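You operate a simulated robot arm through the tools that you are given. There is no shell and no other tool.

Carry out the task below with a simulated robot arm. There is one attempt and no reset: what you move stays moved.

JOB
Restock the bundle bay with the brown bundle from the blue trolley.
Fine: drop the red flap, slide the green divider to mark 2; brake off to roll the trolley out, on again once it is out.

The check looks at the end state, three seconds after you hand in, the way a careful person would. Anything else that was tipped, shoved, dropped, spilled or broken makes it a failure.

ROBOT AND FRAMES
A 6-joint arm with a two-finger gripper, fixed in place. Base frame: the origin is on the floor under the middle of its stand, x ahead of it, y to its left, z up. Readings come in mm, degrees, newtons and seconds.
It reaches about 1298 mm from its shoulder. Its first joint turns from -149.0 to 149.0 degrees. Payload 1.57 kg.
The TCP is the grasp point between the finger pads, 21 mm short of the fingertips. In the tool frame z runs along the fingers and y along their closing line. The gripper opens to 70 mm; its body begins 50 mm behind the TCP.
Orientation is told as [roll, pitch, yaw] about the base's x, y, z axes, in that order, counted from this pose: with the fingers straight down and closing along the base's y, the tool's x points along the base's -x, its y along +y and its z along -z.

CONTROLS
- The arm moves only by the tool jog_arm. Its argument "moves" is a list of rows, each a list of 6 numbers: the shift along the base's x, y, z in units of 150 mm (1.0 is 150 mm), then the turn, a rotation vector about the base's x, y, z in units of 90 degrees (1.0 is 90 degrees). In form: [[dx, dy, dz, rx, ry, rz], ...]. A call has 1 to 20 rows; each row is the pose to reach, as a shift and turn from the pose commanded when the call began. "fingers" is the gripper command, from -1 (fully open) to 1 (shut), values between in proportion, set as the call begins (left out, the last holds). A call with a number of a shift or a turn outside -1 to 1 is refused whole. Each row takes 0.2 s and may step no farther than 50 mm and 8.6 degrees from the row before; otherwise, or with a gripper value out of range, the whole call is refused. A pose out of reach is approached as far as the arm can. The call stops where the force on the tool passes 60 N (or 10 N more than at its start, if that is more) or the arm is blocked; 0.2 s more then pass. Each finger travels about 64.8 mm/s and halts on what it meets, pressing with about 20 N; the grip force reading is that of the motor and also rises with nothing between the fingers. The clock runs only during rows and for 0.2 s after the last one: add rows that repeat a pose to give the fingers time. It gives the time, the measured TCP pose, the force on the tool (base axes), the opening and the grip force at its end, in the units of the frame above (readings bear some noise), with the torque about the TCP (base axes, N m) and any sound that the robot's microphone picked up, and new pictures: "show" is both (left out), scene, wrist or none.
- Cameras (640 x 400 px; columns grow to the right, rows downward): "scene" is fixed at [400.9, 499.4, 1245.7]; the picture's right is [-0.99, -0.17, 0.00], its down [-0.07, 0.40, -0.92] and it looks along [0.15, -0.90, -0.40] (base axes); focal length 313 px, centre (320, 200). "wrist" rides on the gripper at [79, 4, -81] in the tool frame; the picture's right is [-0.05, 1.00, 0.00], its down [-0.67, -0.04, -0.74] and it looks along [-0.74, -0.04, 0.67] (tool axes); focal length 256 px, centre (320, 200). There is no depth. A picture from a camera that has moved, and an enlarged one, comes with that camera's place and axes in the base frame and with its lens.
- slide_trunk(by): slides the trunk up (or, below 0, down) by that many mm; the arm rides with it, the base frame stays. It gives what a move gives, with no picture.
- close_up(camera, box): a new picture of the part [left, top, right, bottom] of that camera's present view, enlarged. No time passes.
- hand_in(): hands the job in; it is judged then, once.

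Nothing tells you positions but the pictures and the camera data. Unless the task says otherwise, let go and move clear before handing in.

The tools are called by a JSON object that holds its "api" and its "payload". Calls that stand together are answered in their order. jog_arm: Moves the arm, as the interface text tells. Its arguments: {"type":"object","properties":{"moves":{"type":"array"},"fingers":{"type":"number"},"show":{"type":"string","enum":["both","scene","wrist","none"]}},"required":["moves"]} The other tools are called the same way: slide_trunk (by) moves the trunk up or down; close_up (camera, box) takes an enlarged picture of a part of a camera's view; hand_in () hands the job in.

At the start:

```text
clock: 0.0
tool_pos: [448.0, -532.5, 1179.7]
ee_rot: [0.0, -0.1, 0.1]
wrist_force: [-0.1, -0.2, 0.2]
wrist_torque: [-0.03, 0.0, -0.02]
finger_gap: 69.9
grip_force: 0.1
trunk travel left (down, up): [-862.0, 108.0]
```

scene: 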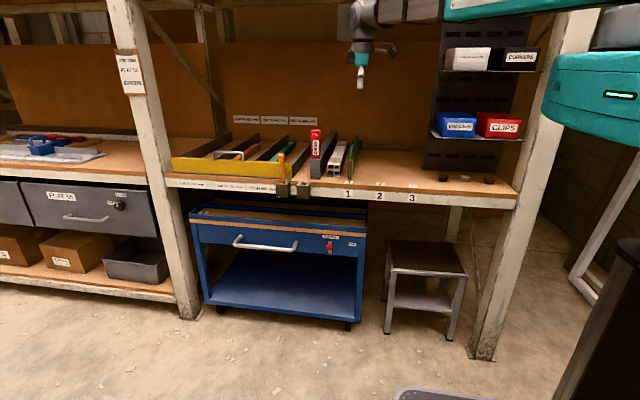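
wrist: 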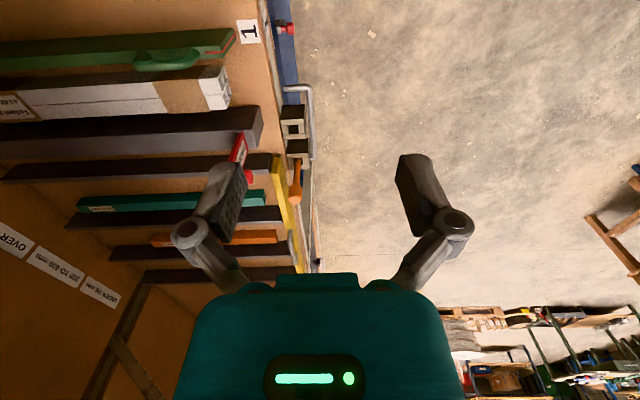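

I see a workbench with a rack of bays on its top (yellow-fronted bin bays, a red-labelled upright, a green divider, marks 1/2/3) and the blue trolley parked underneath. I'll first zoom in on the relevant parts before moving anything.

{"api": "close_up", "payload": {"camera": "scene", "box": [160, 100, 440, 275]}}

{"api": "close_up", "payload": {"camera": "scene", "box": [260, 120, 420, 220]}}

{"api": "close_up", "payload": {"camera": "scene", "box": [180, 190, 400, 330]}}

{"api": "close_up", "payload": {"camera": "wrist", "box": [0, 0, 340, 210]}}

```text
2.29 times, centred on (300, 188) of scene
camera zoom: at [400.9, 499.4, 1245.7], right [-0.99, -0.17, 0.0], down [-0.07, 0.4, -0.92], along [0.15, -0.9, -0.4], focal length 716 px, centre (366, 229)
```

zoom: 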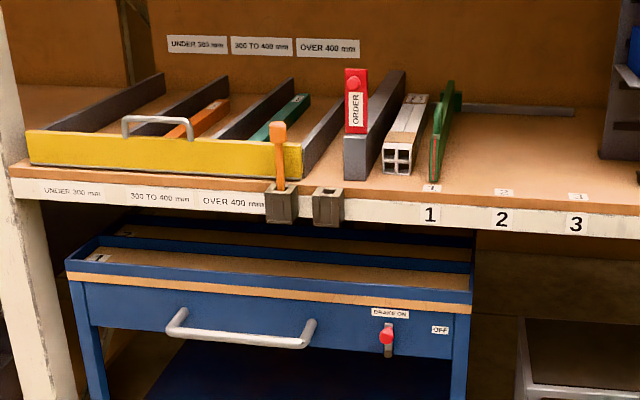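

```text
4.00 times, centred on (340, 170) of scene
camera zoom: at [400.9, 499.4, 1245.7], right [-0.99, -0.17, 0.0], down [-0.07, 0.4, -0.92], along [0.15, -0.9, -0.4], focal length 1254 px, centre (240, 320)
```

zoom: 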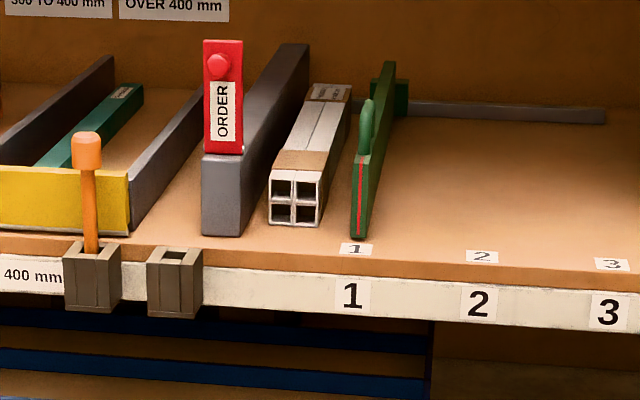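

```text
2.86 times, centred on (290, 260) of scene
camera zoom: at [400.9, 499.4, 1245.7], right [-0.99, -0.17, 0.0], down [-0.07, 0.4, -0.92], along [0.15, -0.9, -0.4], focal length 896 px, centre (406, 29)
```

zoom: 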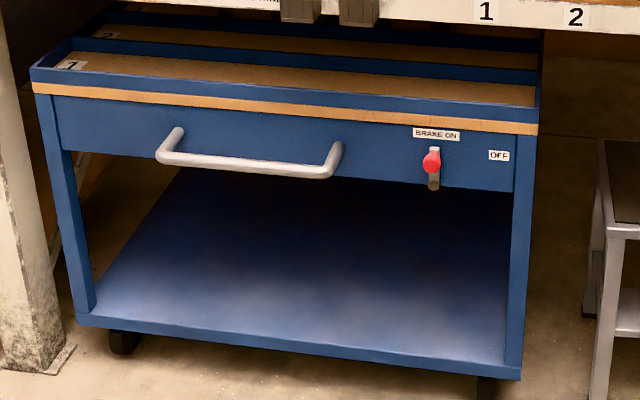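

```text
1.88 times, centred on (170, 105) of wrist
camera zoom: at [368.7, -528.6, 1262.0], right [0.05, 1.0, 0.0], down [0.67, -0.04, 0.74], along [0.74, -0.04, -0.67], focal length 482 px, centre (602, 379)
```

zoom: 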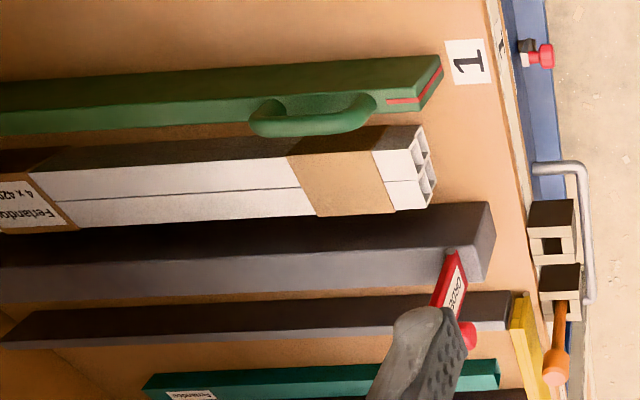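

The bench front runs along x at about y ≈ -640, with its top at z ≈ 800. The trolley sits underneath with its handle and brake lever facing +y. I'll yaw the gripper -90° so the wrist camera looks at the bench.

{"api": "jog_arm", "payload": {"moves": [[0, 0, 0, 0, 0, -0.0909], [0, 0.05, 0, 0, 0, -0.1818], [0, 0.1, 0, 0, 0, -0.2727], [0, 0.2, 0, 0, 0, -0.3636], [0, 0.3, 0, 0, 0, -0.4545], [0, 0.4, 0, 0, 0, -0.5454], [0, 0.5, 0, 0, 0, -0.6363], [0, 0.6, 0, 0, 0, -0.7272], [0, 0.7, 0, 0, 0, -0.8181], [0, 0.7, 0, 0, 0, -0.909], [0, 0.7, 0, 0, 0, -1.0]], "fingers": 1}}

```text
clock: 2.4
tool_pos: [446.8, -427.2, 1181.3]
ee_rot: [0.0, 0.0, -90.2]
wrist_force: [0.6, 0.1, -1.1]
wrist_torque: [0.02, -0.01, 0.03]
finger_gap: 0.2
grip_force: 19.9
trunk travel left (down, up): [-862.0, 108.0]
camera wrist: at [452.3, -348.3, 1262.0], right [1.0, -0.06, 0.0], down [-0.04, -0.67, 0.74], along [-0.04, -0.74, -0.67], focal length 256 px, centre (320, 200)
```

scene: 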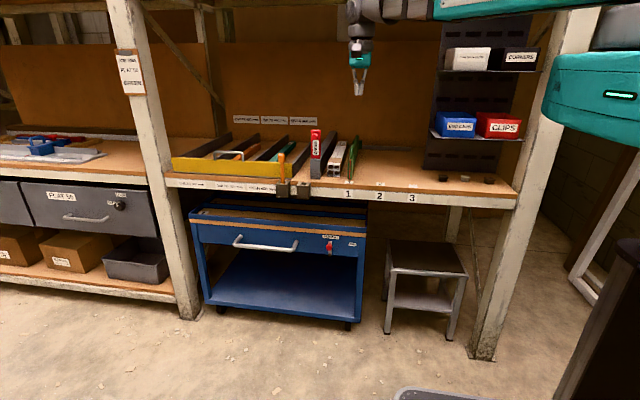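
wrist: 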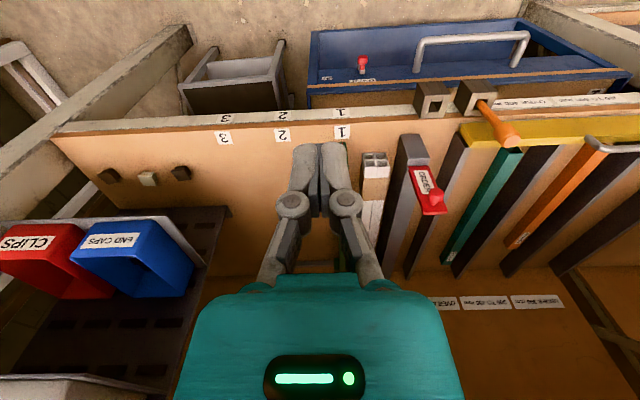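

The view is upside down: picture-down points up and away. The bench, bays and the trolley front are all visible, so I'll zoom in for detail.

{"api": "close_up", "payload": {"camera": "wrist", "box": [310, 20, 640, 226]}}

{"api": "close_up", "payload": {"camera": "wrist", "box": [200, 90, 360, 190]}}

{"api": "close_up", "payload": {"camera": "scene", "box": [160, 90, 480, 290]}}

{"api": "close_up", "payload": {"camera": "scene", "box": [380, 340, 500, 400]}}

```text
1.94 times, centred on (475, 123) of wrist
camera zoom: at [452.3, -348.3, 1262.0], right [1.0, -0.06, 0.0], down [-0.04, -0.67, 0.74], along [-0.04, -0.74, -0.67], focal length 496 px, centre (19, 349)
```

zoom: 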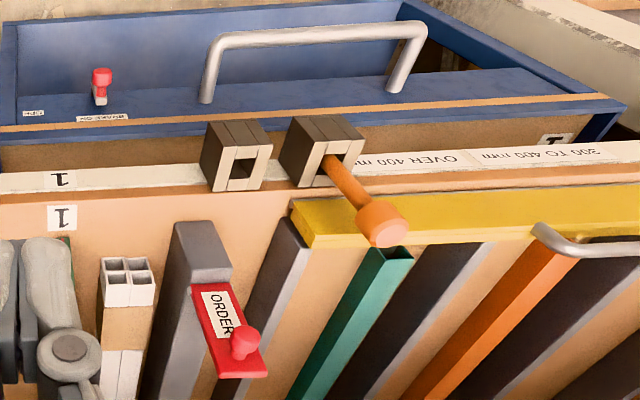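

```text
4.00 times, centred on (280, 140) of wrist
camera zoom: at [452.3, -348.3, 1262.0], right [1.0, -0.06, 0.0], down [-0.04, -0.67, 0.74], along [-0.04, -0.74, -0.67], focal length 1024 px, centre (480, 440)
```

zoom: 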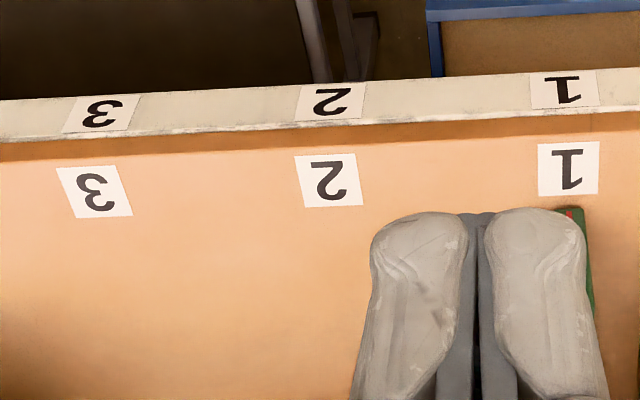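

```text
2.00 times, centred on (320, 190) of scene
camera zoom: at [400.9, 499.4, 1245.7], right [-0.99, -0.17, 0.0], down [-0.07, 0.4, -0.92], along [0.15, -0.9, -0.4], focal length 627 px, centre (320, 220)
```

zoom: 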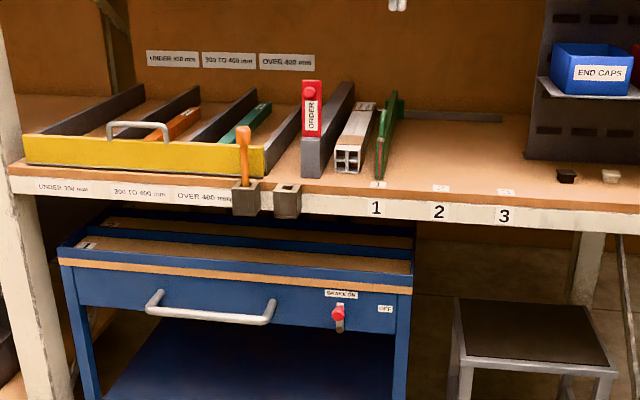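

```text
5.33 times, centred on (440, 370) of scene
camera zoom: at [400.9, 499.4, 1245.7], right [-0.99, -0.17, 0.0], down [-0.07, 0.4, -0.92], along [0.15, -0.9, -0.4], focal length 1672 px, centre (-320, -707)
```

zoom: 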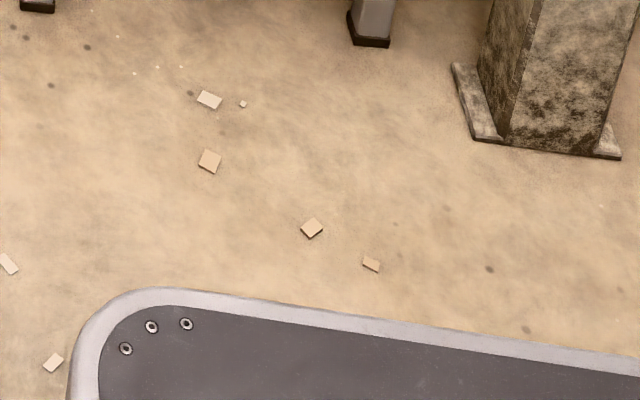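

The brake knob is at about (550, -598, 554) and the handle bar at about (690..1000, -572, 540). The divider marks are about 120 mm apart, with mark 1 at x ≈ 481 and mark 2 at x ≈ 363. I'll lower the trunk to look at the trolley front.

{"api": "slide_trunk", "payload": {"by": -380}}

```text
clock: 6.1
tool_pos: [447.7, -426.2, 800.0]
ee_rot: [0.0, 0.0, -90.0]
wrist_force: [-0.2, 1.0, -0.5]
wrist_torque: [0.03, -0.02, -0.01]
finger_gap: 0.0
grip_force: 19.7
trunk travel left (down, up): [-482.0, 488.0]
```

{"api": "jog_arm", "payload": {"moves": [[0.1, 0.1, 0, 0, 0, 0], [0.3, 0.3, 0, 0, 0, 0], [0.5, 0.5, 0, 0, 0, 0], [0.7, 0.7, 0, 0, 0, 0]]}}

```text
clock: 7.1
tool_pos: [553.1, -322.7, 800.5]
ee_rot: [0.0, 0.1, -90.1]
wrist_force: [0.5, 0.1, 0.4]
wrist_torque: [0.0, 0.0, -0.01]
finger_gap: 0.0
grip_force: 19.8
trunk travel left (down, up): [-482.0, 488.0]
camera wrist: at [557.0, -243.6, 882.0], right [1.0, -0.05, 0.0], down [-0.04, -0.67, 0.74], along [-0.04, -0.74, -0.67], focal length 256 px, centre (320, 200)
```

scene: 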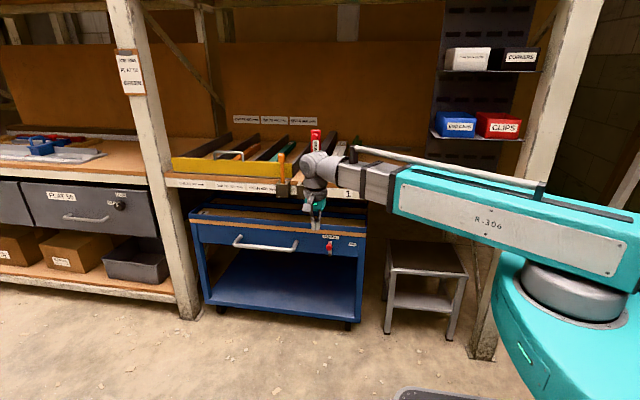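
wrist: 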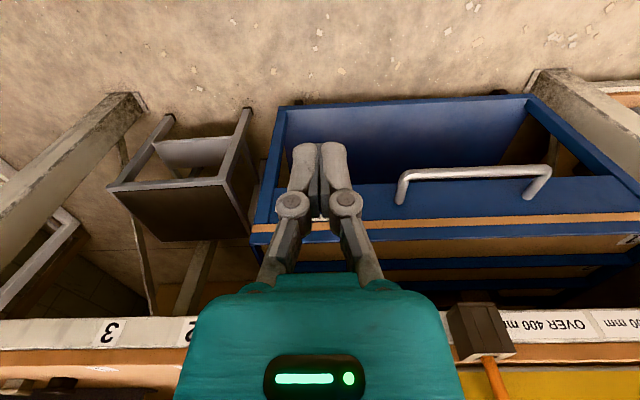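

The fingers hide the brake from here, so I'll shift sideways to see it.

{"api": "jog_arm", "payload": {"moves": [[-0.3, 0, 0, 0, 0, 0], [-0.6, 0, 0, 0, 0, 0], [-0.8, 0, -0.2, 0, 0, 0], [-0.8, 0, -0.5, 0, 0, 0]], "show": "wrist"}}

{"api": "close_up", "payload": {"camera": "wrist", "box": [330, 80, 530, 205]}}

```text
clock: 8.1
tool_pos: [433.0, -321.9, 800.6]
ee_rot: [0.0, -0.1, -89.9]
wrist_force: [0.2, 1.1, 1.1]
wrist_torque: [-0.02, 0.0, 0.03]
finger_gap: 0.0
grip_force: 20.6
out of reach, approached as far as the arm can: row 3, 4
trunk travel left (down, up): [-482.0, 488.0]
camera wrist: at [436.7, -243.7, 882.1], right [1.0, -0.05, 0.0], down [-0.04, -0.67, 0.74], along [-0.04, -0.74, -0.67], focal length 256 px, centre (320, 200)
```

wrist: 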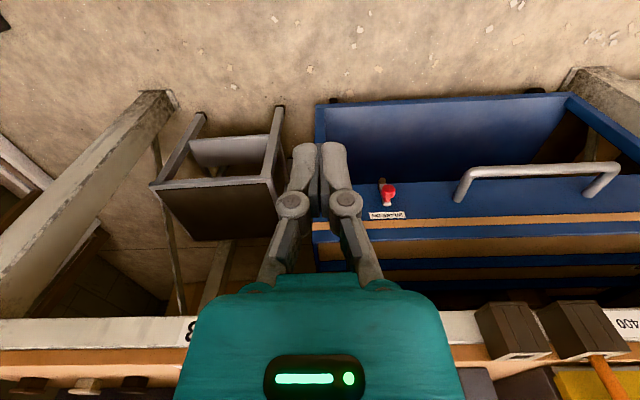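

```text
3.20 times, centred on (430, 142) of wrist
camera zoom: at [436.7, -243.7, 882.1], right [1.0, -0.05, 0.0], down [-0.04, -0.67, 0.74], along [-0.04, -0.74, -0.67], focal length 819 px, centre (-32, 384)
```

zoom: 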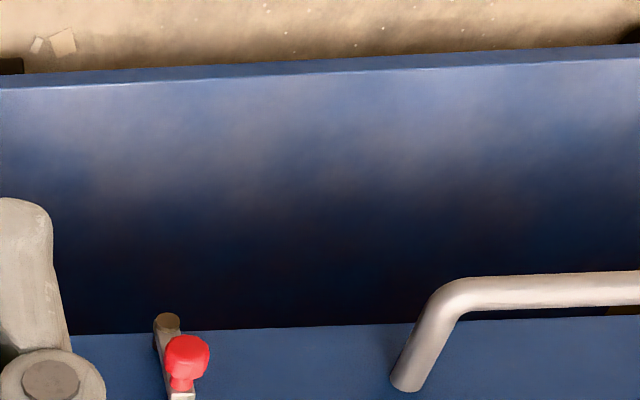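

The z part of that move was out of reach: with orientation fixed, this SCARA-like arm only changes height through the trunk. I'll look at the wrist structure to plan tilts.

{"api": "jog_arm", "payload": {"moves": [[0, 0, 0, 0, 0, 0]], "show": "scene"}}

{"api": "close_up", "payload": {"camera": "scene", "box": [280, 120, 600, 320]}}

```text
clock: 8.5
tool_pos: [433.5, -322.7, 800.6]
ee_rot: [-0.1, 0.1, -90.0]
wrist_force: [0.5, 0.2, -0.2]
wrist_torque: [0.01, 0.0, 0.01]
finger_gap: 0.0
grip_force: 20.2
trunk travel left (down, up): [-482.0, 488.0]
```

scene: 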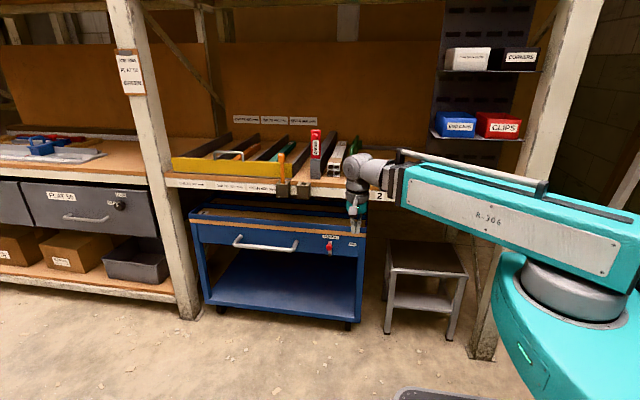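

```text
2.00 times, centred on (440, 220) of scene
camera zoom: at [400.9, 499.4, 1245.7], right [-0.99, -0.17, 0.0], down [-0.07, 0.4, -0.92], along [0.15, -0.9, -0.4], focal length 627 px, centre (80, 160)
```

zoom: 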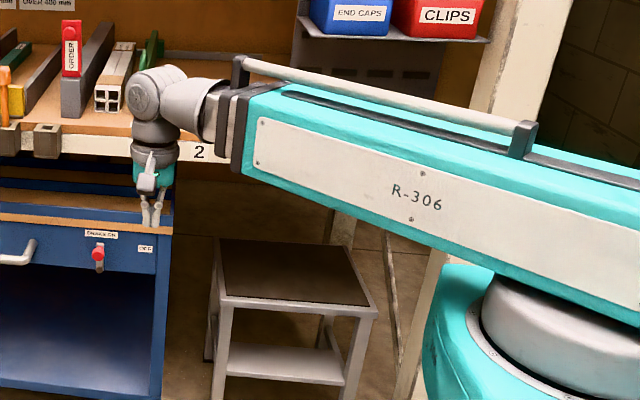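

The arm is a straight telescopic boom with a wrist about 186 mm above the TCP. I'll turn the yaw back to 0, then tilt the fingers to point toward -y (at the trolley), letting z follow the wrist.

{"api": "jog_arm", "payload": {"moves": [[0, 0, 0, 0, 0, 0.0909], [0, 0, 0, 0, 0, 0.1818], [0, 0, 0, 0, 0, 0.2727], [0, 0, 0, 0, 0, 0.3636], [0, 0, 0, 0, 0, 0.4545], [0, 0, 0, 0, 0, 0.5454], [0, 0, 0, 0, 0, 0.6363], [0, 0, 0, 0, 0, 0.7272], [0, 0, 0, 0, 0, 0.8181], [0, 0, 0, 0, 0, 0.909], [0, 0, 0, 0, 0, 1.0]], "show": "none"}}

{"api": "jog_arm", "payload": {"moves": [[0, 0, 0, -0.0909, 0, 0], [0, 0, 0, -0.1818, 0, 0]], "show": "none"}}

```text
clock: 10.9
tool_pos: [432.7, -320.8, 800.2]
ee_rot: [0.0, 0.0, 0.1]
wrist_force: [-0.4, -0.4, -0.6]
wrist_torque: [-0.01, 0.02, -0.02]
finger_gap: 0.0
grip_force: 20.1
trunk travel left (down, up): [-482.0, 488.0]
```

```text
clock: 11.5
tool_pos: [449.3, -332.5, 808.8]
ee_rot: [-16.4, 0.0, 0.0]
wrist_force: [0.3, -0.3, -0.1]
wrist_torque: [0.01, 0.04, -0.03]
finger_gap: 0.0
grip_force: 20.0
out of reach, approached as far as the arm can: row 1, 2
trunk travel left (down, up): [-482.0, 488.0]
```

{"api": "jog_arm", "payload": {"moves": [[0, -0.3, 0.054, 0, 0, 0], [0, -0.45, 0.09, -0.04, 0, 0], [0, -0.554, 0.1205, -0.0909, 0, 0], [0, -0.7207, 0.2116, -0.1818, 0, 0], [0, -0.8732, 0.3257, -0.2727, 0, 0]], "show": "none"}}

```text
clock: 12.7
tool_pos: [448.3, -462.3, 846.1]
ee_rot: [-41.0, 0.0, 0.0]
wrist_force: [-0.8, 0.3, 0.4]
wrist_torque: [0.02, 0.01, -0.05]
finger_gap: 0.0
grip_force: 19.9
out of reach, approached as far as the arm can: row 1, 2, 3, 4, 5
trunk travel left (down, up): [-482.0, 488.0]
```

{"api": "jog_arm", "payload": {"moves": [[0, -0.125, 0.1255, -0.0908, 0, 0], [0, -0.2315, 0.268, -0.1815, 0, 0], [0, -0.3164, 0.4237, -0.2722, 0, 0], [0, -0.3785, 0.5907, -0.363, 0, 0], [0, -0.416, 0.763, -0.4537, 0, 0], [0, -0.4287, 0.9407, -0.5444, 0, 0]]}}

```text
clock: 14.1
tool_pos: [449.6, -529.2, 986.5]
ee_rot: [-90.1, 0.2, -0.1]
wrist_force: [0.0, 0.4, 0.6]
wrist_torque: [0.01, -0.02, -0.02]
finger_gap: 0.0
grip_force: 19.8
trunk travel left (down, up): [-482.0, 488.0]
camera wrist: at [369.7, -448.1, 982.9], right [0.05, 0.0, -1.0], down [0.67, 0.75, 0.03], along [0.74, -0.67, 0.04], focal length 256 px, centre (320, 200)
```

scene: 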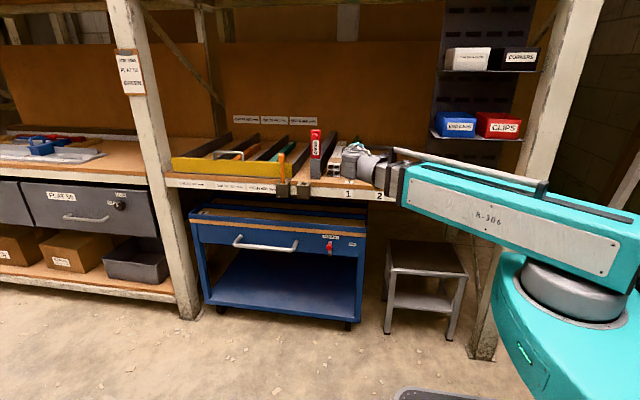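
wrist: 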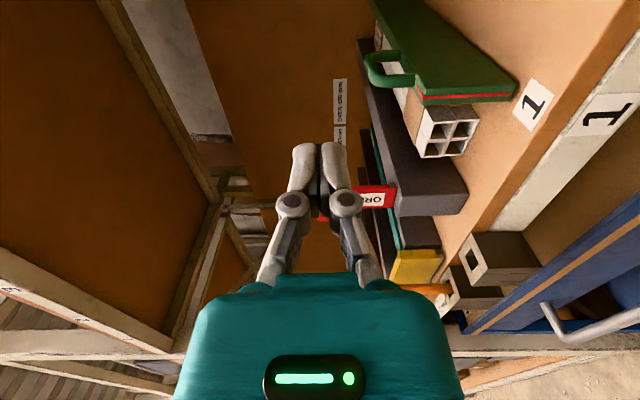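

The fingers are now horizontal, pointing at the bench/trolley side, clear of the bench edge. I'll lower the trunk to the brake height and look at the lever.

{"api": "slide_trunk", "payload": {"by": -420}}

{"api": "jog_arm", "payload": {"moves": [[0, 0.1, 0, 0, 0, 0]]}}

{"api": "close_up", "payload": {"camera": "wrist", "box": [320, 0, 640, 200]}}

{"api": "close_up", "payload": {"camera": "scene", "box": [280, 200, 380, 262]}}

```text
refused: -420 is not a number from -400 to 400
```

```text
clock: 14.5
tool_pos: [448.8, -513.0, 985.8]
ee_rot: [-90.0, -0.1, 0.0]
wrist_force: [-0.1, -0.1, 0.3]
wrist_torque: [0.0, 0.03, -0.01]
finger_gap: 0.0
grip_force: 19.6
trunk travel left (down, up): [-482.0, 488.0]
camera wrist: at [369.6, -432.5, 982.8], right [0.05, 0.0, -1.0], down [0.67, 0.74, 0.04], along [0.74, -0.67, 0.04], focal length 256 px, centre (320, 200)
```

scene: 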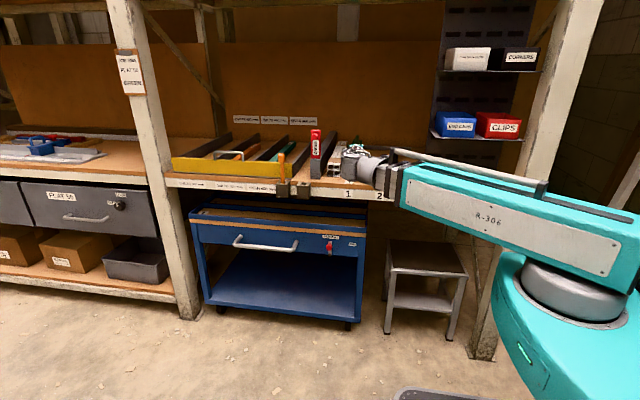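
wrist: 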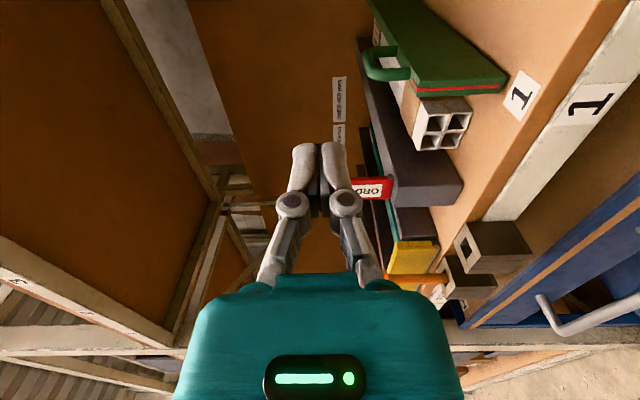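

```text
2.00 times, centred on (480, 100) of wrist
camera zoom: at [369.6, -432.5, 982.8], right [0.05, 0.0, -1.0], down [0.67, 0.74, 0.04], along [0.74, -0.67, 0.04], focal length 512 px, centre (0, 400)
```

zoom: 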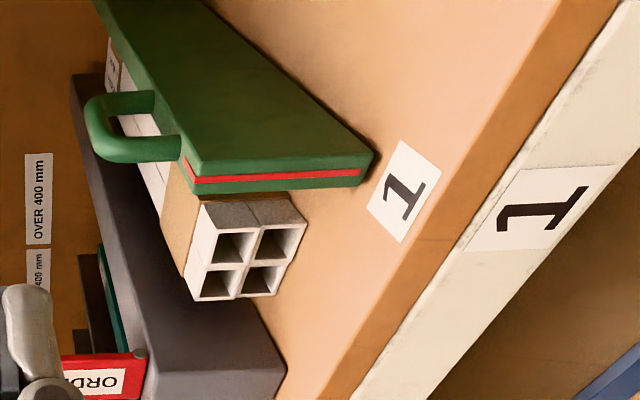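

```text
6.40 times, centred on (330, 231) of scene
camera zoom: at [400.9, 499.4, 1245.7], right [-0.99, -0.17, 0.0], down [-0.07, 0.4, -0.92], along [0.15, -0.9, -0.4], focal length 2006 px, centre (256, 2)
```

zoom: 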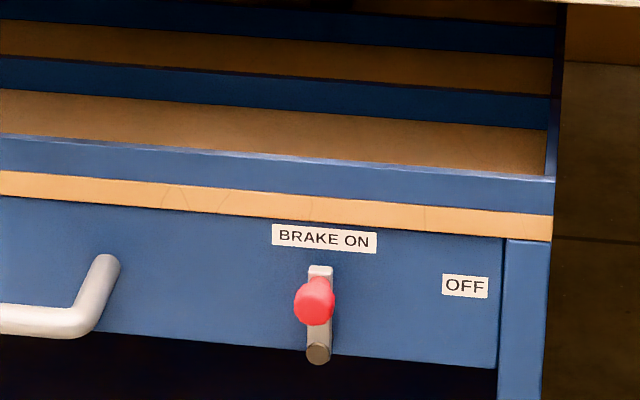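

{"api": "slide_trunk", "payload": {"by": -380}}

{"api": "jog_arm", "payload": {"moves": [[0, 0, 0, 0, 0, 0]]}}

{"api": "close_up", "payload": {"camera": "wrist", "box": [300, 0, 620, 200]}}

```text
clock: 18.1
tool_pos: [449.1, -513.5, 606.1]
ee_rot: [-90.0, -0.1, 0.0]
wrist_force: [-0.3, -0.3, -0.4]
wrist_torque: [0.03, -0.02, 0.0]
finger_gap: 0.0
grip_force: 20.3
trunk travel left (down, up): [-102.0, 868.0]
```

```text
clock: 18.5
tool_pos: [449.4, -513.6, 606.4]
ee_rot: [-90.0, 0.0, 0.1]
wrist_force: [0.2, -0.6, -0.2]
wrist_torque: [0.0, -0.01, -0.02]
finger_gap: 0.1
grip_force: 20.4
trunk travel left (down, up): [-102.0, 868.0]
camera wrist: at [369.7, -432.6, 602.7], right [0.05, 0.0, -1.0], down [0.67, 0.74, 0.04], along [0.74, -0.67, 0.04], focal length 256 px, centre (320, 200)
```

scene: 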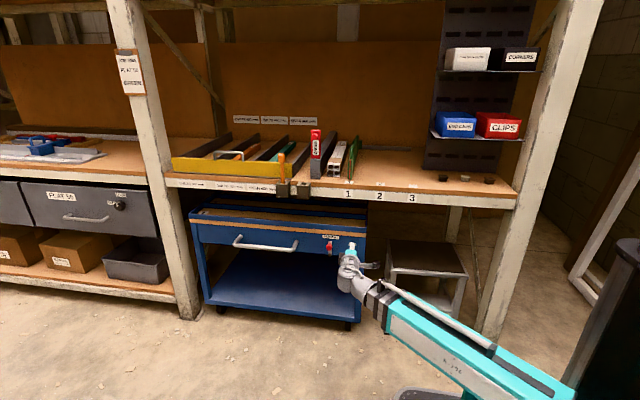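
wrist: 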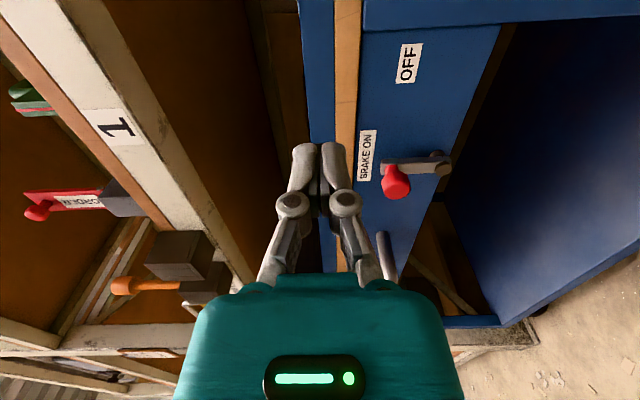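

```text
2.00 times, centred on (460, 100) of wrist
camera zoom: at [369.7, -432.6, 602.7], right [0.05, 0.0, -1.0], down [0.67, 0.74, 0.04], along [0.74, -0.67, 0.04], focal length 512 px, centre (40, 400)
```

zoom: 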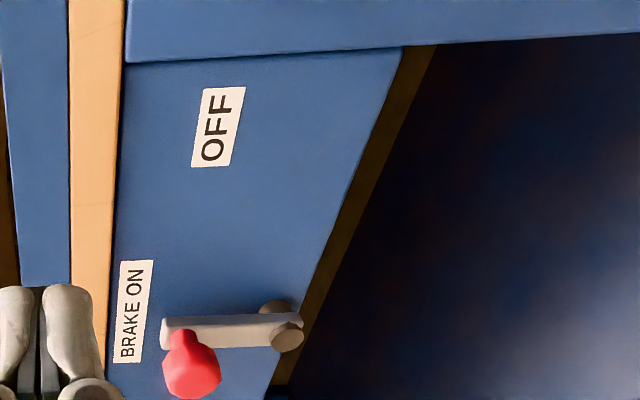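

I have a clear look now. The brake lever pivots at about (551, -636, 486) and points up (ON), with its red knob at about (549, -605, 543). OFF is toward -x. I'll bring the closed fingertips beside the knob on its +x side.

{"api": "jog_arm", "payload": {"moves": [[0.3, 0, 0, 0, 0, 0], [0.6, 0, 0, 0, 0, 0], [0.91, 0, 0, 0, 0, 0], [0.91, 0, 0, 0, 0, 0]], "show": "none"}}

{"api": "slide_trunk", "payload": {"by": -76}}

{"api": "jog_arm", "payload": {"moves": [[0, -0.2, 0, 0, 0, 0], [0, -0.4, 0, 0, 0, 0]]}}

{"api": "close_up", "payload": {"camera": "wrist", "box": [200, 60, 520, 260]}}

{"api": "close_up", "payload": {"camera": "scene", "box": [280, 200, 380, 262]}}

```text
clock: 19.5
tool_pos: [583.7, -512.6, 607.5]
ee_rot: [-90.0, 0.0, -0.1]
wrist_force: [0.4, -0.7, 1.4]
wrist_torque: [-0.03, 0.01, 0.0]
finger_gap: 0.0
grip_force: 20.1
trunk travel left (down, up): [-102.0, 868.0]
```

```text
clock: 20.7
tool_pos: [586.0, -512.0, 530.7]
ee_rot: [-89.9, 0.1, -0.1]
wrist_force: [0.4, 0.1, -0.5]
wrist_torque: [-0.02, 0.01, 0.01]
finger_gap: 0.2
grip_force: 19.3
trunk travel left (down, up): [-26.0, 944.0]
```

```text
clock: 21.3
tool_pos: [587.6, -572.8, 531.0]
ee_rot: [-89.9, 0.0, 0.0]
wrist_force: [0.4, -0.5, 0.4]
wrist_torque: [0.0, -0.01, -0.03]
finger_gap: 0.0
grip_force: 20.4
trunk travel left (down, up): [-26.0, 944.0]
camera wrist: at [507.3, -492.2, 526.8], right [0.05, 0.0, -1.0], down [0.67, 0.74, 0.04], along [0.74, -0.67, 0.04], focal length 256 px, centre (320, 200)
```

scene: 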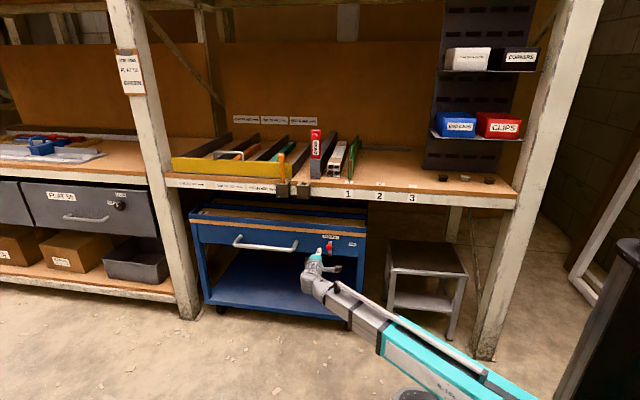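
wrist: 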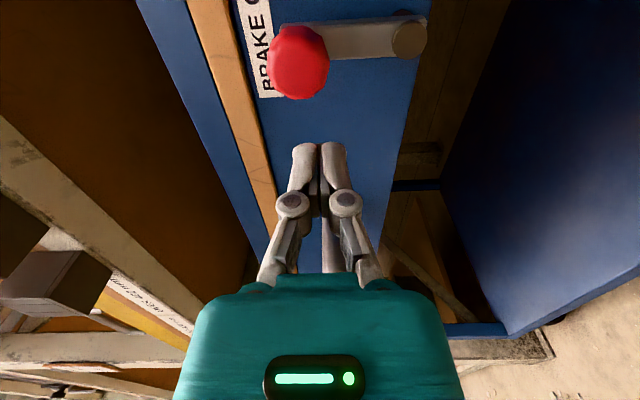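

```text
2.00 times, centred on (360, 160) of wrist
camera zoom: at [507.3, -492.2, 526.8], right [0.05, 0.0, -1.0], down [0.67, 0.74, 0.04], along [0.74, -0.67, 0.04], focal length 512 px, centre (240, 280)
```

zoom: 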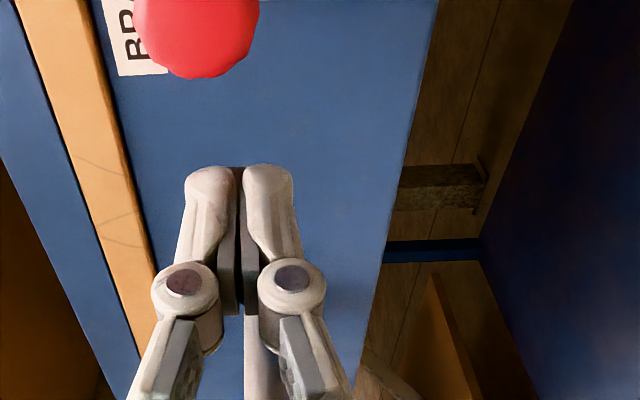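

```text
6.40 times, centred on (330, 231) of scene
camera zoom: at [400.9, 499.4, 1245.7], right [-0.99, -0.17, 0.0], down [-0.07, 0.4, -0.92], along [0.15, -0.9, -0.4], focal length 2006 px, centre (256, 2)
```

zoom: 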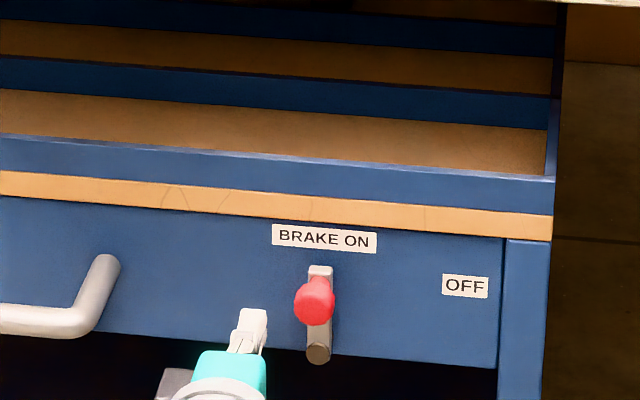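

The fingertips are beside the knob. I'll advance another 30 mm and push it toward -x.

{"api": "jog_arm", "payload": {"moves": [[0, -0.1, 0, 0, 0, 0], [0, -0.2, 0, 0, 0, 0], [-0.08, -0.2, 0, 0, 0, 0], [-0.16, -0.2, 0, 0, 0, 0], [-0.22, -0.2, 0, 0, 0, 0], [-0.28, -0.2, 0, 0, 0, 0], [-0.34, -0.2, 0, 0, 0, 0]]}}

{"api": "close_up", "payload": {"camera": "scene", "box": [280, 200, 380, 262]}}

```text
clock: 22.9
tool_pos: [535.2, -602.7, 530.6]
ee_rot: [-90.1, 0.0, 0.0]
wrist_force: [0.3, 0.3, 0.1]
wrist_torque: [0.02, 0.02, -0.01]
finger_gap: 0.0
grip_force: 20.0
trunk travel left (down, up): [-26.0, 944.0]
camera wrist: at [455.2, -521.7, 526.7], right [0.05, 0.0, -1.0], down [0.67, 0.74, 0.04], along [0.74, -0.67, 0.04], focal length 256 px, centre (320, 200)
```

scene: 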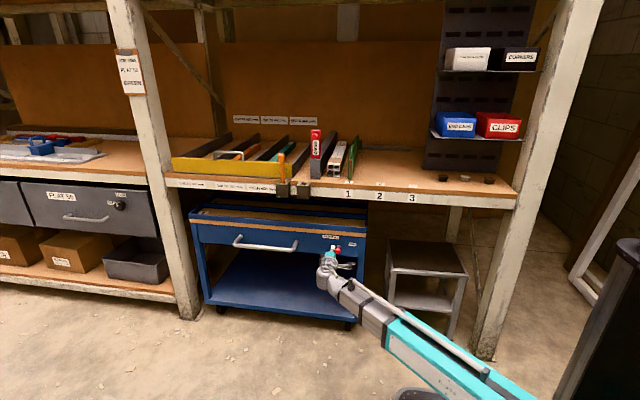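
wrist: 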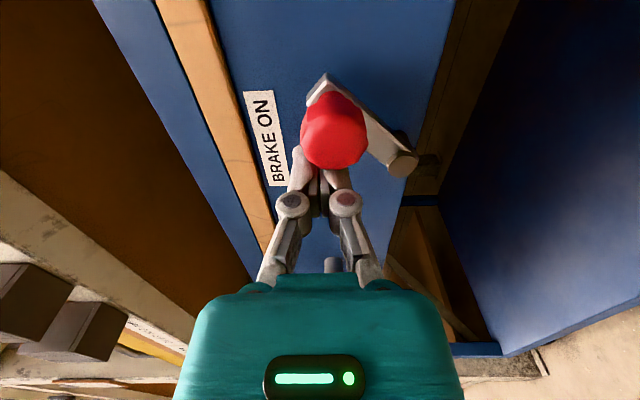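

```text
6.40 times, centred on (330, 231) of scene
camera zoom: at [400.9, 499.4, 1245.7], right [-0.99, -0.17, 0.0], down [-0.07, 0.4, -0.92], along [0.15, -0.9, -0.4], focal length 2006 px, centre (256, 2)
```

zoom: 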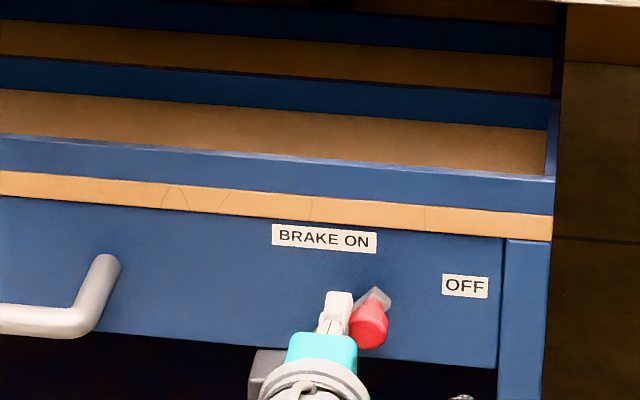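

The lever is turning and sits at about 40° now. I'll keep pushing.

{"api": "jog_arm", "payload": {"moves": [[-0.06, 0, 0, 0, 0, 0], [-0.12, 0, 0, 0, 0, 0], [-0.18, 0, 0, 0, 0, 0]]}}

{"api": "close_up", "payload": {"camera": "scene", "box": [280, 200, 380, 262]}}

```text
clock: 23.7
tool_pos: [522.8, -602.2, 532.7]
ee_rot: [-90.3, 0.0, 1.4]
wrist_force: [12.9, 2.0, 12.4]
wrist_torque: [0.05, -0.09, -0.07]
finger_gap: 0.0
grip_force: 20.1
trunk travel left (down, up): [-26.0, 944.0]
stopped in row 3: the force on the tool passed its limit at 68 N (the readings are from after the stop); the commanded pose is now the measured one
camera wrist: at [439.8, -523.6, 527.8], right [0.05, 0.0, -1.0], down [0.65, 0.76, 0.03], along [0.76, -0.65, 0.04], focal length 256 px, centre (320, 200)
```

scene: 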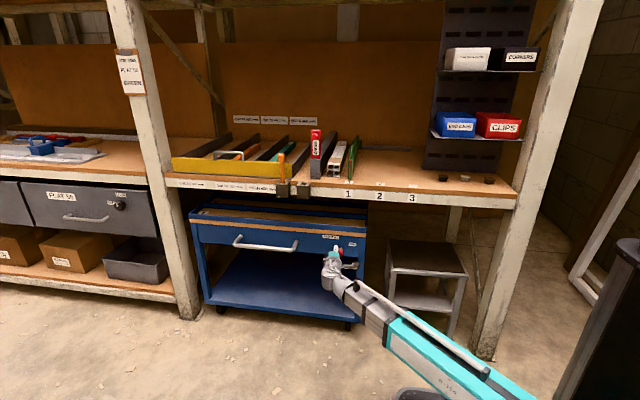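
wrist: 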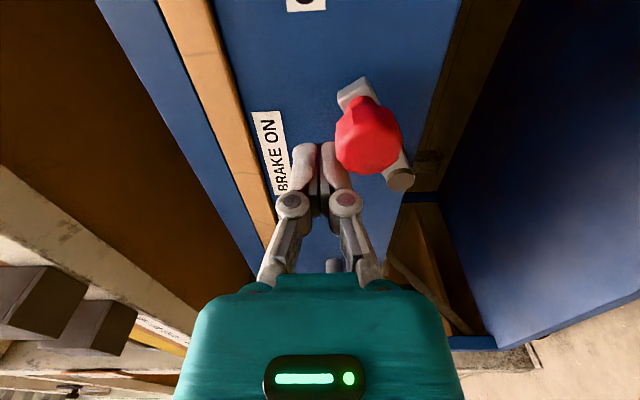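

```text
6.40 times, centred on (330, 231) of scene
camera zoom: at [400.9, 499.4, 1245.7], right [-0.99, -0.17, 0.0], down [-0.07, 0.4, -0.92], along [0.15, -0.9, -0.4], focal length 2006 px, centre (256, 2)
```

zoom: 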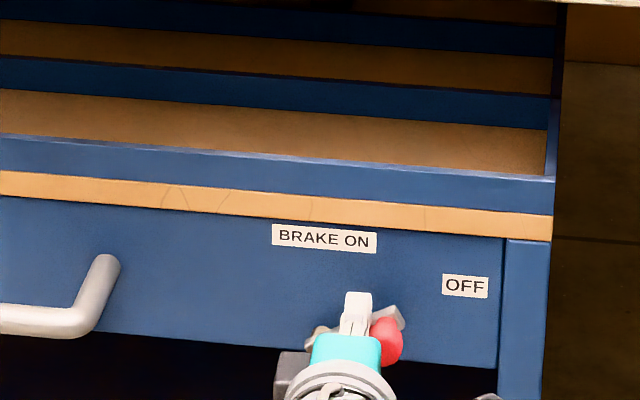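

The lever hit a stop at roughly 60–65°, pointing at the OFF label. I'll back off and confirm that it stays there.

{"api": "jog_arm", "payload": {"moves": [[0.1, 0, 0, 0, 0, 0], [0.25, 0.1, 0, 0, 0, 0], [0.3, 0.4, 0, 0, 0, 0], [0.3, 0.6, 0, 0, 0, 0]]}}

{"api": "close_up", "payload": {"camera": "scene", "box": [280, 200, 380, 262]}}

{"api": "close_up", "payload": {"camera": "wrist", "box": [240, 0, 640, 250]}}

```text
clock: 24.7
tool_pos: [565.1, -513.2, 531.0]
ee_rot: [-90.0, 0.0, 1.2]
wrist_force: [1.0, 1.0, 0.1]
wrist_torque: [-0.01, 0.0, 0.01]
finger_gap: 0.0
grip_force: 20.4
trunk travel left (down, up): [-26.0, 944.0]
camera wrist: at [482.9, -434.2, 526.8], right [0.05, 0.0, -1.0], down [0.65, 0.76, 0.03], along [0.76, -0.65, 0.04], focal length 256 px, centre (320, 200)
```

scene: 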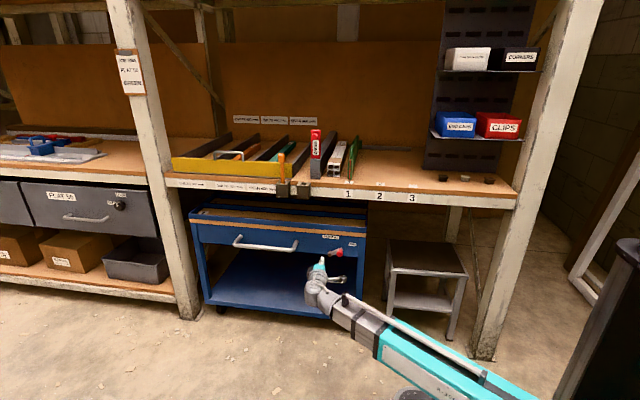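
wrist: 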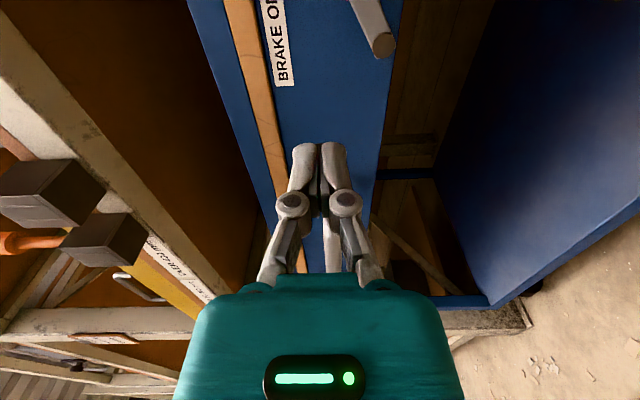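

```text
6.40 times, centred on (330, 231) of scene
camera zoom: at [400.9, 499.4, 1245.7], right [-0.99, -0.17, 0.0], down [-0.07, 0.4, -0.92], along [0.15, -0.9, -0.4], focal length 2006 px, centre (256, 2)
```

zoom: 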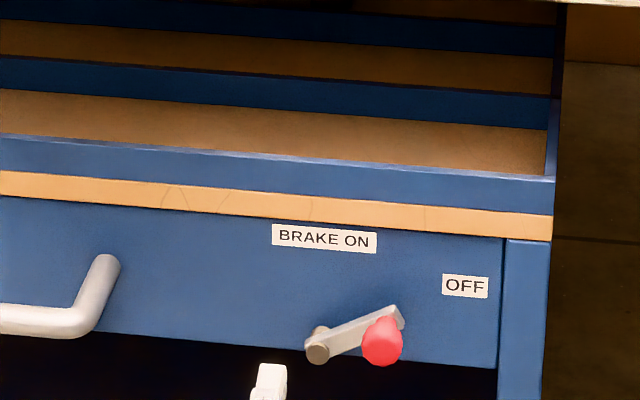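

```text
1.60 times, centred on (440, 125) of wrist
camera zoom: at [482.9, -434.2, 526.8], right [0.05, 0.0, -1.0], down [0.65, 0.76, 0.03], along [0.76, -0.65, 0.04], focal length 410 px, centre (128, 320)
```

zoom: 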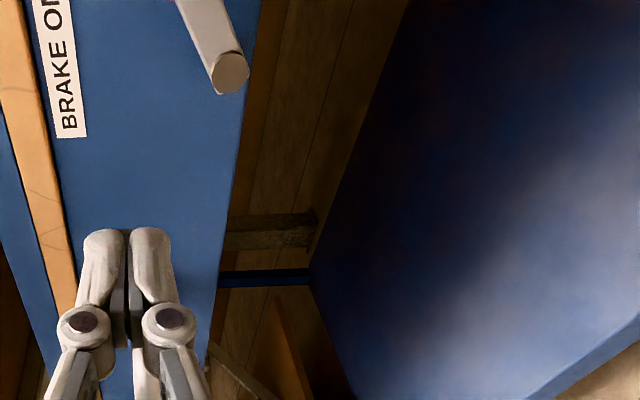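

The brake lever is resting at OFF. Next I'll line up on the handle bar (z ≈ 537, y ≈ -573) near x ≈ 800 with the gripper open, keeping 50+ mm clear of it.

{"api": "slide_trunk", "payload": {"by": 6}}

{"api": "jog_arm", "payload": {"moves": [[0.2, 0.1, 0, 0, 0, -0.0133], [0.5, 0.1, 0, 0, 0, -0.0133], [0.8, 0.1, 0, 0, 0, -0.0133], [1.0, 0.1, 0, 0, 0, -0.0133]], "fingers": -1, "show": "none"}}

{"api": "jog_arm", "payload": {"moves": [[0.2, 0, 0, 0, 0, 0], [0.5, 0, 0, 0, 0, 0]]}}

{"api": "close_up", "payload": {"camera": "scene", "box": [200, 200, 360, 300]}}

```text
clock: 25.2
tool_pos: [564.1, -513.5, 536.9]
ee_rot: [-90.0, 0.0, 1.4]
wrist_force: [-0.8, -0.1, -0.5]
wrist_torque: [-0.03, 0.03, -0.03]
finger_gap: 0.0
grip_force: 20.5
trunk travel left (down, up): [-32.0, 938.0]
```

```text
clock: 26.2
tool_pos: [714.7, -498.7, 536.7]
ee_rot: [-90.1, 0.0, 0.1]
wrist_force: [0.0, -0.3, 0.3]
wrist_torque: [0.0, 0.0, 0.03]
finger_gap: 69.7
grip_force: 0.1
trunk travel left (down, up): [-32.0, 938.0]
```

```text
clock: 26.8
tool_pos: [789.0, -498.6, 536.2]
ee_rot: [-90.1, 0.1, 0.1]
wrist_force: [-1.0, -1.0, -0.1]
wrist_torque: [0.01, -0.01, 0.02]
finger_gap: 70.1
grip_force: 0.1
trunk travel left (down, up): [-32.0, 938.0]
camera wrist: at [709.6, -417.2, 532.9], right [0.05, 0.0, -1.0], down [0.67, 0.75, 0.03], along [0.74, -0.67, 0.04], focal length 256 px, centre (320, 200)
```

scene: 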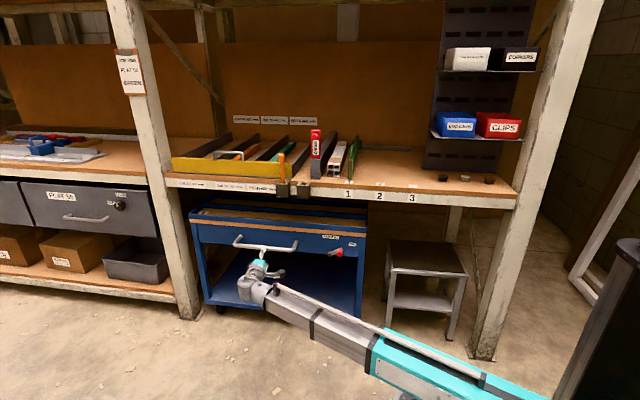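
wrist: 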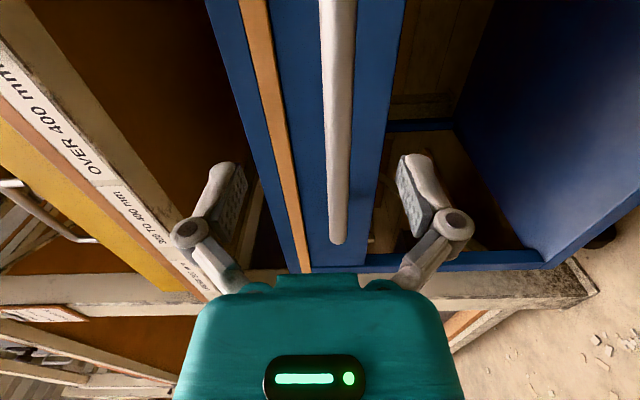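

```text
4.00 times, centred on (280, 250) of scene
camera zoom: at [400.9, 499.4, 1245.7], right [-0.99, -0.17, 0.0], down [-0.07, 0.4, -0.92], along [0.15, -0.9, -0.4], focal length 1254 px, centre (480, 0)
```

zoom: 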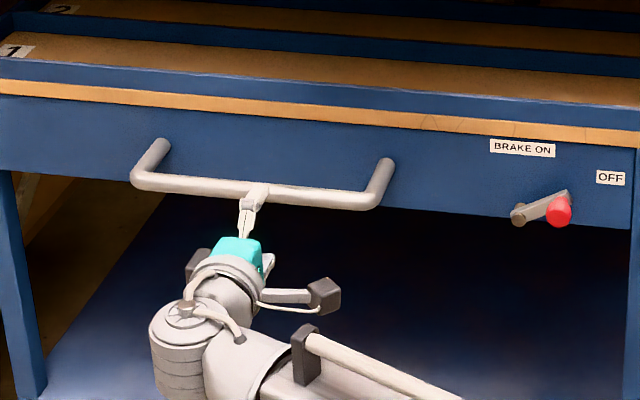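

The bar sits between the fingers, slightly below centre (z ≈ 526). I'll drop 9 mm, advance, and close on it.

{"api": "slide_trunk", "payload": {"by": -9}}

{"api": "jog_arm", "payload": {"moves": [[0, -0.25, 0, 0, 0, 0], [0, -0.45, 0, 0, 0, 0], [0, -0.52, 0, 0, 0, 0]], "show": "wrist"}}

{"api": "close_up", "payload": {"camera": "scene", "box": [200, 200, 360, 300]}}

```text
clock: 27.4
tool_pos: [789.1, -498.6, 527.9]
ee_rot: [-90.2, -0.1, 0.1]
wrist_force: [-0.2, 0.4, 0.7]
wrist_torque: [0.0, -0.02, 0.0]
finger_gap: 69.8
grip_force: 0.0
trunk travel left (down, up): [-23.0, 947.0]
```

```text
clock: 28.2
tool_pos: [788.0, -576.0, 527.6]
ee_rot: [-90.1, 0.0, 0.1]
wrist_force: [-0.4, -0.4, -0.1]
wrist_torque: [0.04, 0.01, -0.03]
finger_gap: 70.0
grip_force: 0.1
trunk travel left (down, up): [-23.0, 947.0]
camera wrist: at [709.2, -495.5, 523.8], right [0.05, 0.0, -1.0], down [0.67, 0.75, 0.03], along [0.74, -0.67, 0.04], focal length 256 px, centre (320, 200)
```

wrist: 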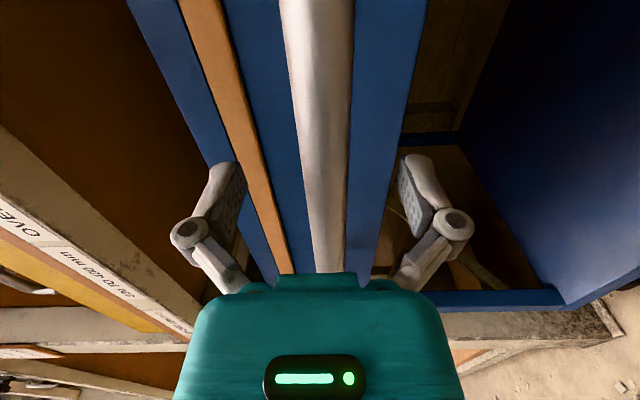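

```text
4.00 times, centred on (280, 250) of scene
camera zoom: at [400.9, 499.4, 1245.7], right [-0.99, -0.17, 0.0], down [-0.07, 0.4, -0.92], along [0.15, -0.9, -0.4], focal length 1254 px, centre (480, 0)
```

zoom: 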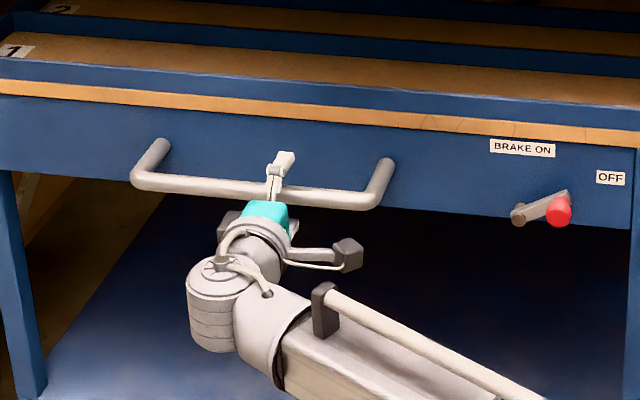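

{"api": "jog_arm", "payload": {"moves": [[0, 0, 0, 0, 0, 0], [0, 0, 0, 0, 0, 0], [0, 0, 0, 0, 0, 0], [0, 0, 0, 0, 0, 0]], "fingers": 1, "show": "wrist"}}

```text
clock: 29.2
tool_pos: [789.3, -575.4, 523.9]
ee_rot: [-90.0, 0.0, 0.0]
wrist_force: [-8.3, 10.8, -24.9]
wrist_torque: [0.21, -0.14, 0.31]
finger_gap: 19.0
grip_force: 31.8
trunk travel left (down, up): [-23.0, 947.0]
camera wrist: at [709.3, -495.0, 521.5], right [0.05, 0.0, -1.0], down [0.67, 0.75, 0.04], along [0.74, -0.67, 0.04], focal length 256 px, centre (320, 200)
```

wrist: 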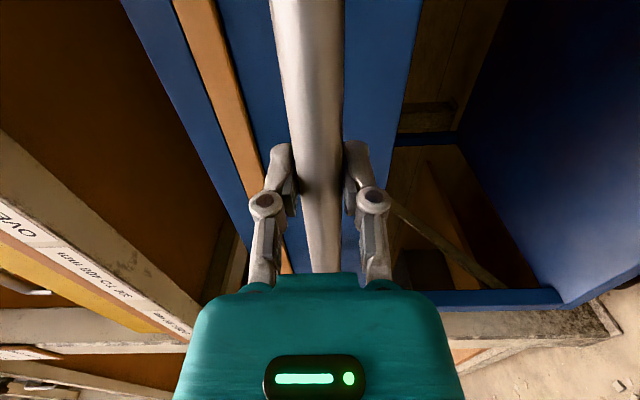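

Gripped (19 mm gap). There is about 25 N of vertical preload because the bar is slightly lower than my TCP, so I'll relieve it with the trunk before pulling.

{"api": "slide_trunk", "payload": {"by": -4}}

{"api": "jog_arm", "payload": {"moves": [[0, 0.01, 0, 0, 0, 0], [0, 0.03, 0, 0, 0, 0], [0, 0.06, 0, 0, 0, 0], [0, 0.1, 0, 0, 0, 0], [0, 0.14, 0, 0, 0, 0]]}}

```text
clock: 29.7
tool_pos: [788.3, -574.6, 524.8]
ee_rot: [-90.3, 0.1, 0.1]
wrist_force: [-0.4, 6.1, 3.1]
wrist_torque: [-0.16, 0.07, -0.66]
finger_gap: 18.9
grip_force: 32.3
trunk travel left (down, up): [-19.0, 951.0]
```

```text
clock: 30.9
tool_pos: [788.5, -554.0, 524.6]
ee_rot: [-90.2, 0.1, 0.1]
wrist_force: [7.1, -1.6, 14.5]
wrist_torque: [-0.09, 0.03, -0.84]
finger_gap: 19.0
grip_force: 32.0
trunk travel left (down, up): [-19.0, 951.0]
camera wrist: at [709.2, -473.1, 520.9], right [0.05, 0.0, -1.0], down [0.66, 0.75, 0.03], along [0.75, -0.67, 0.04], focal length 256 px, centre (320, 200)
```

scene: 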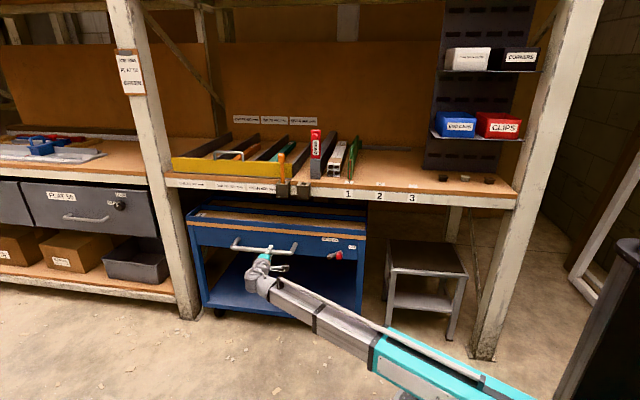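
wrist: 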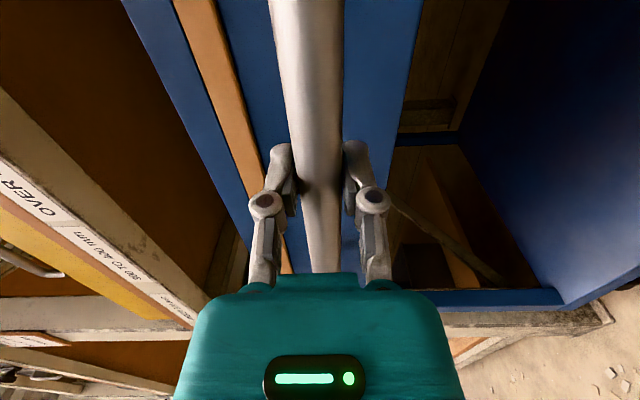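

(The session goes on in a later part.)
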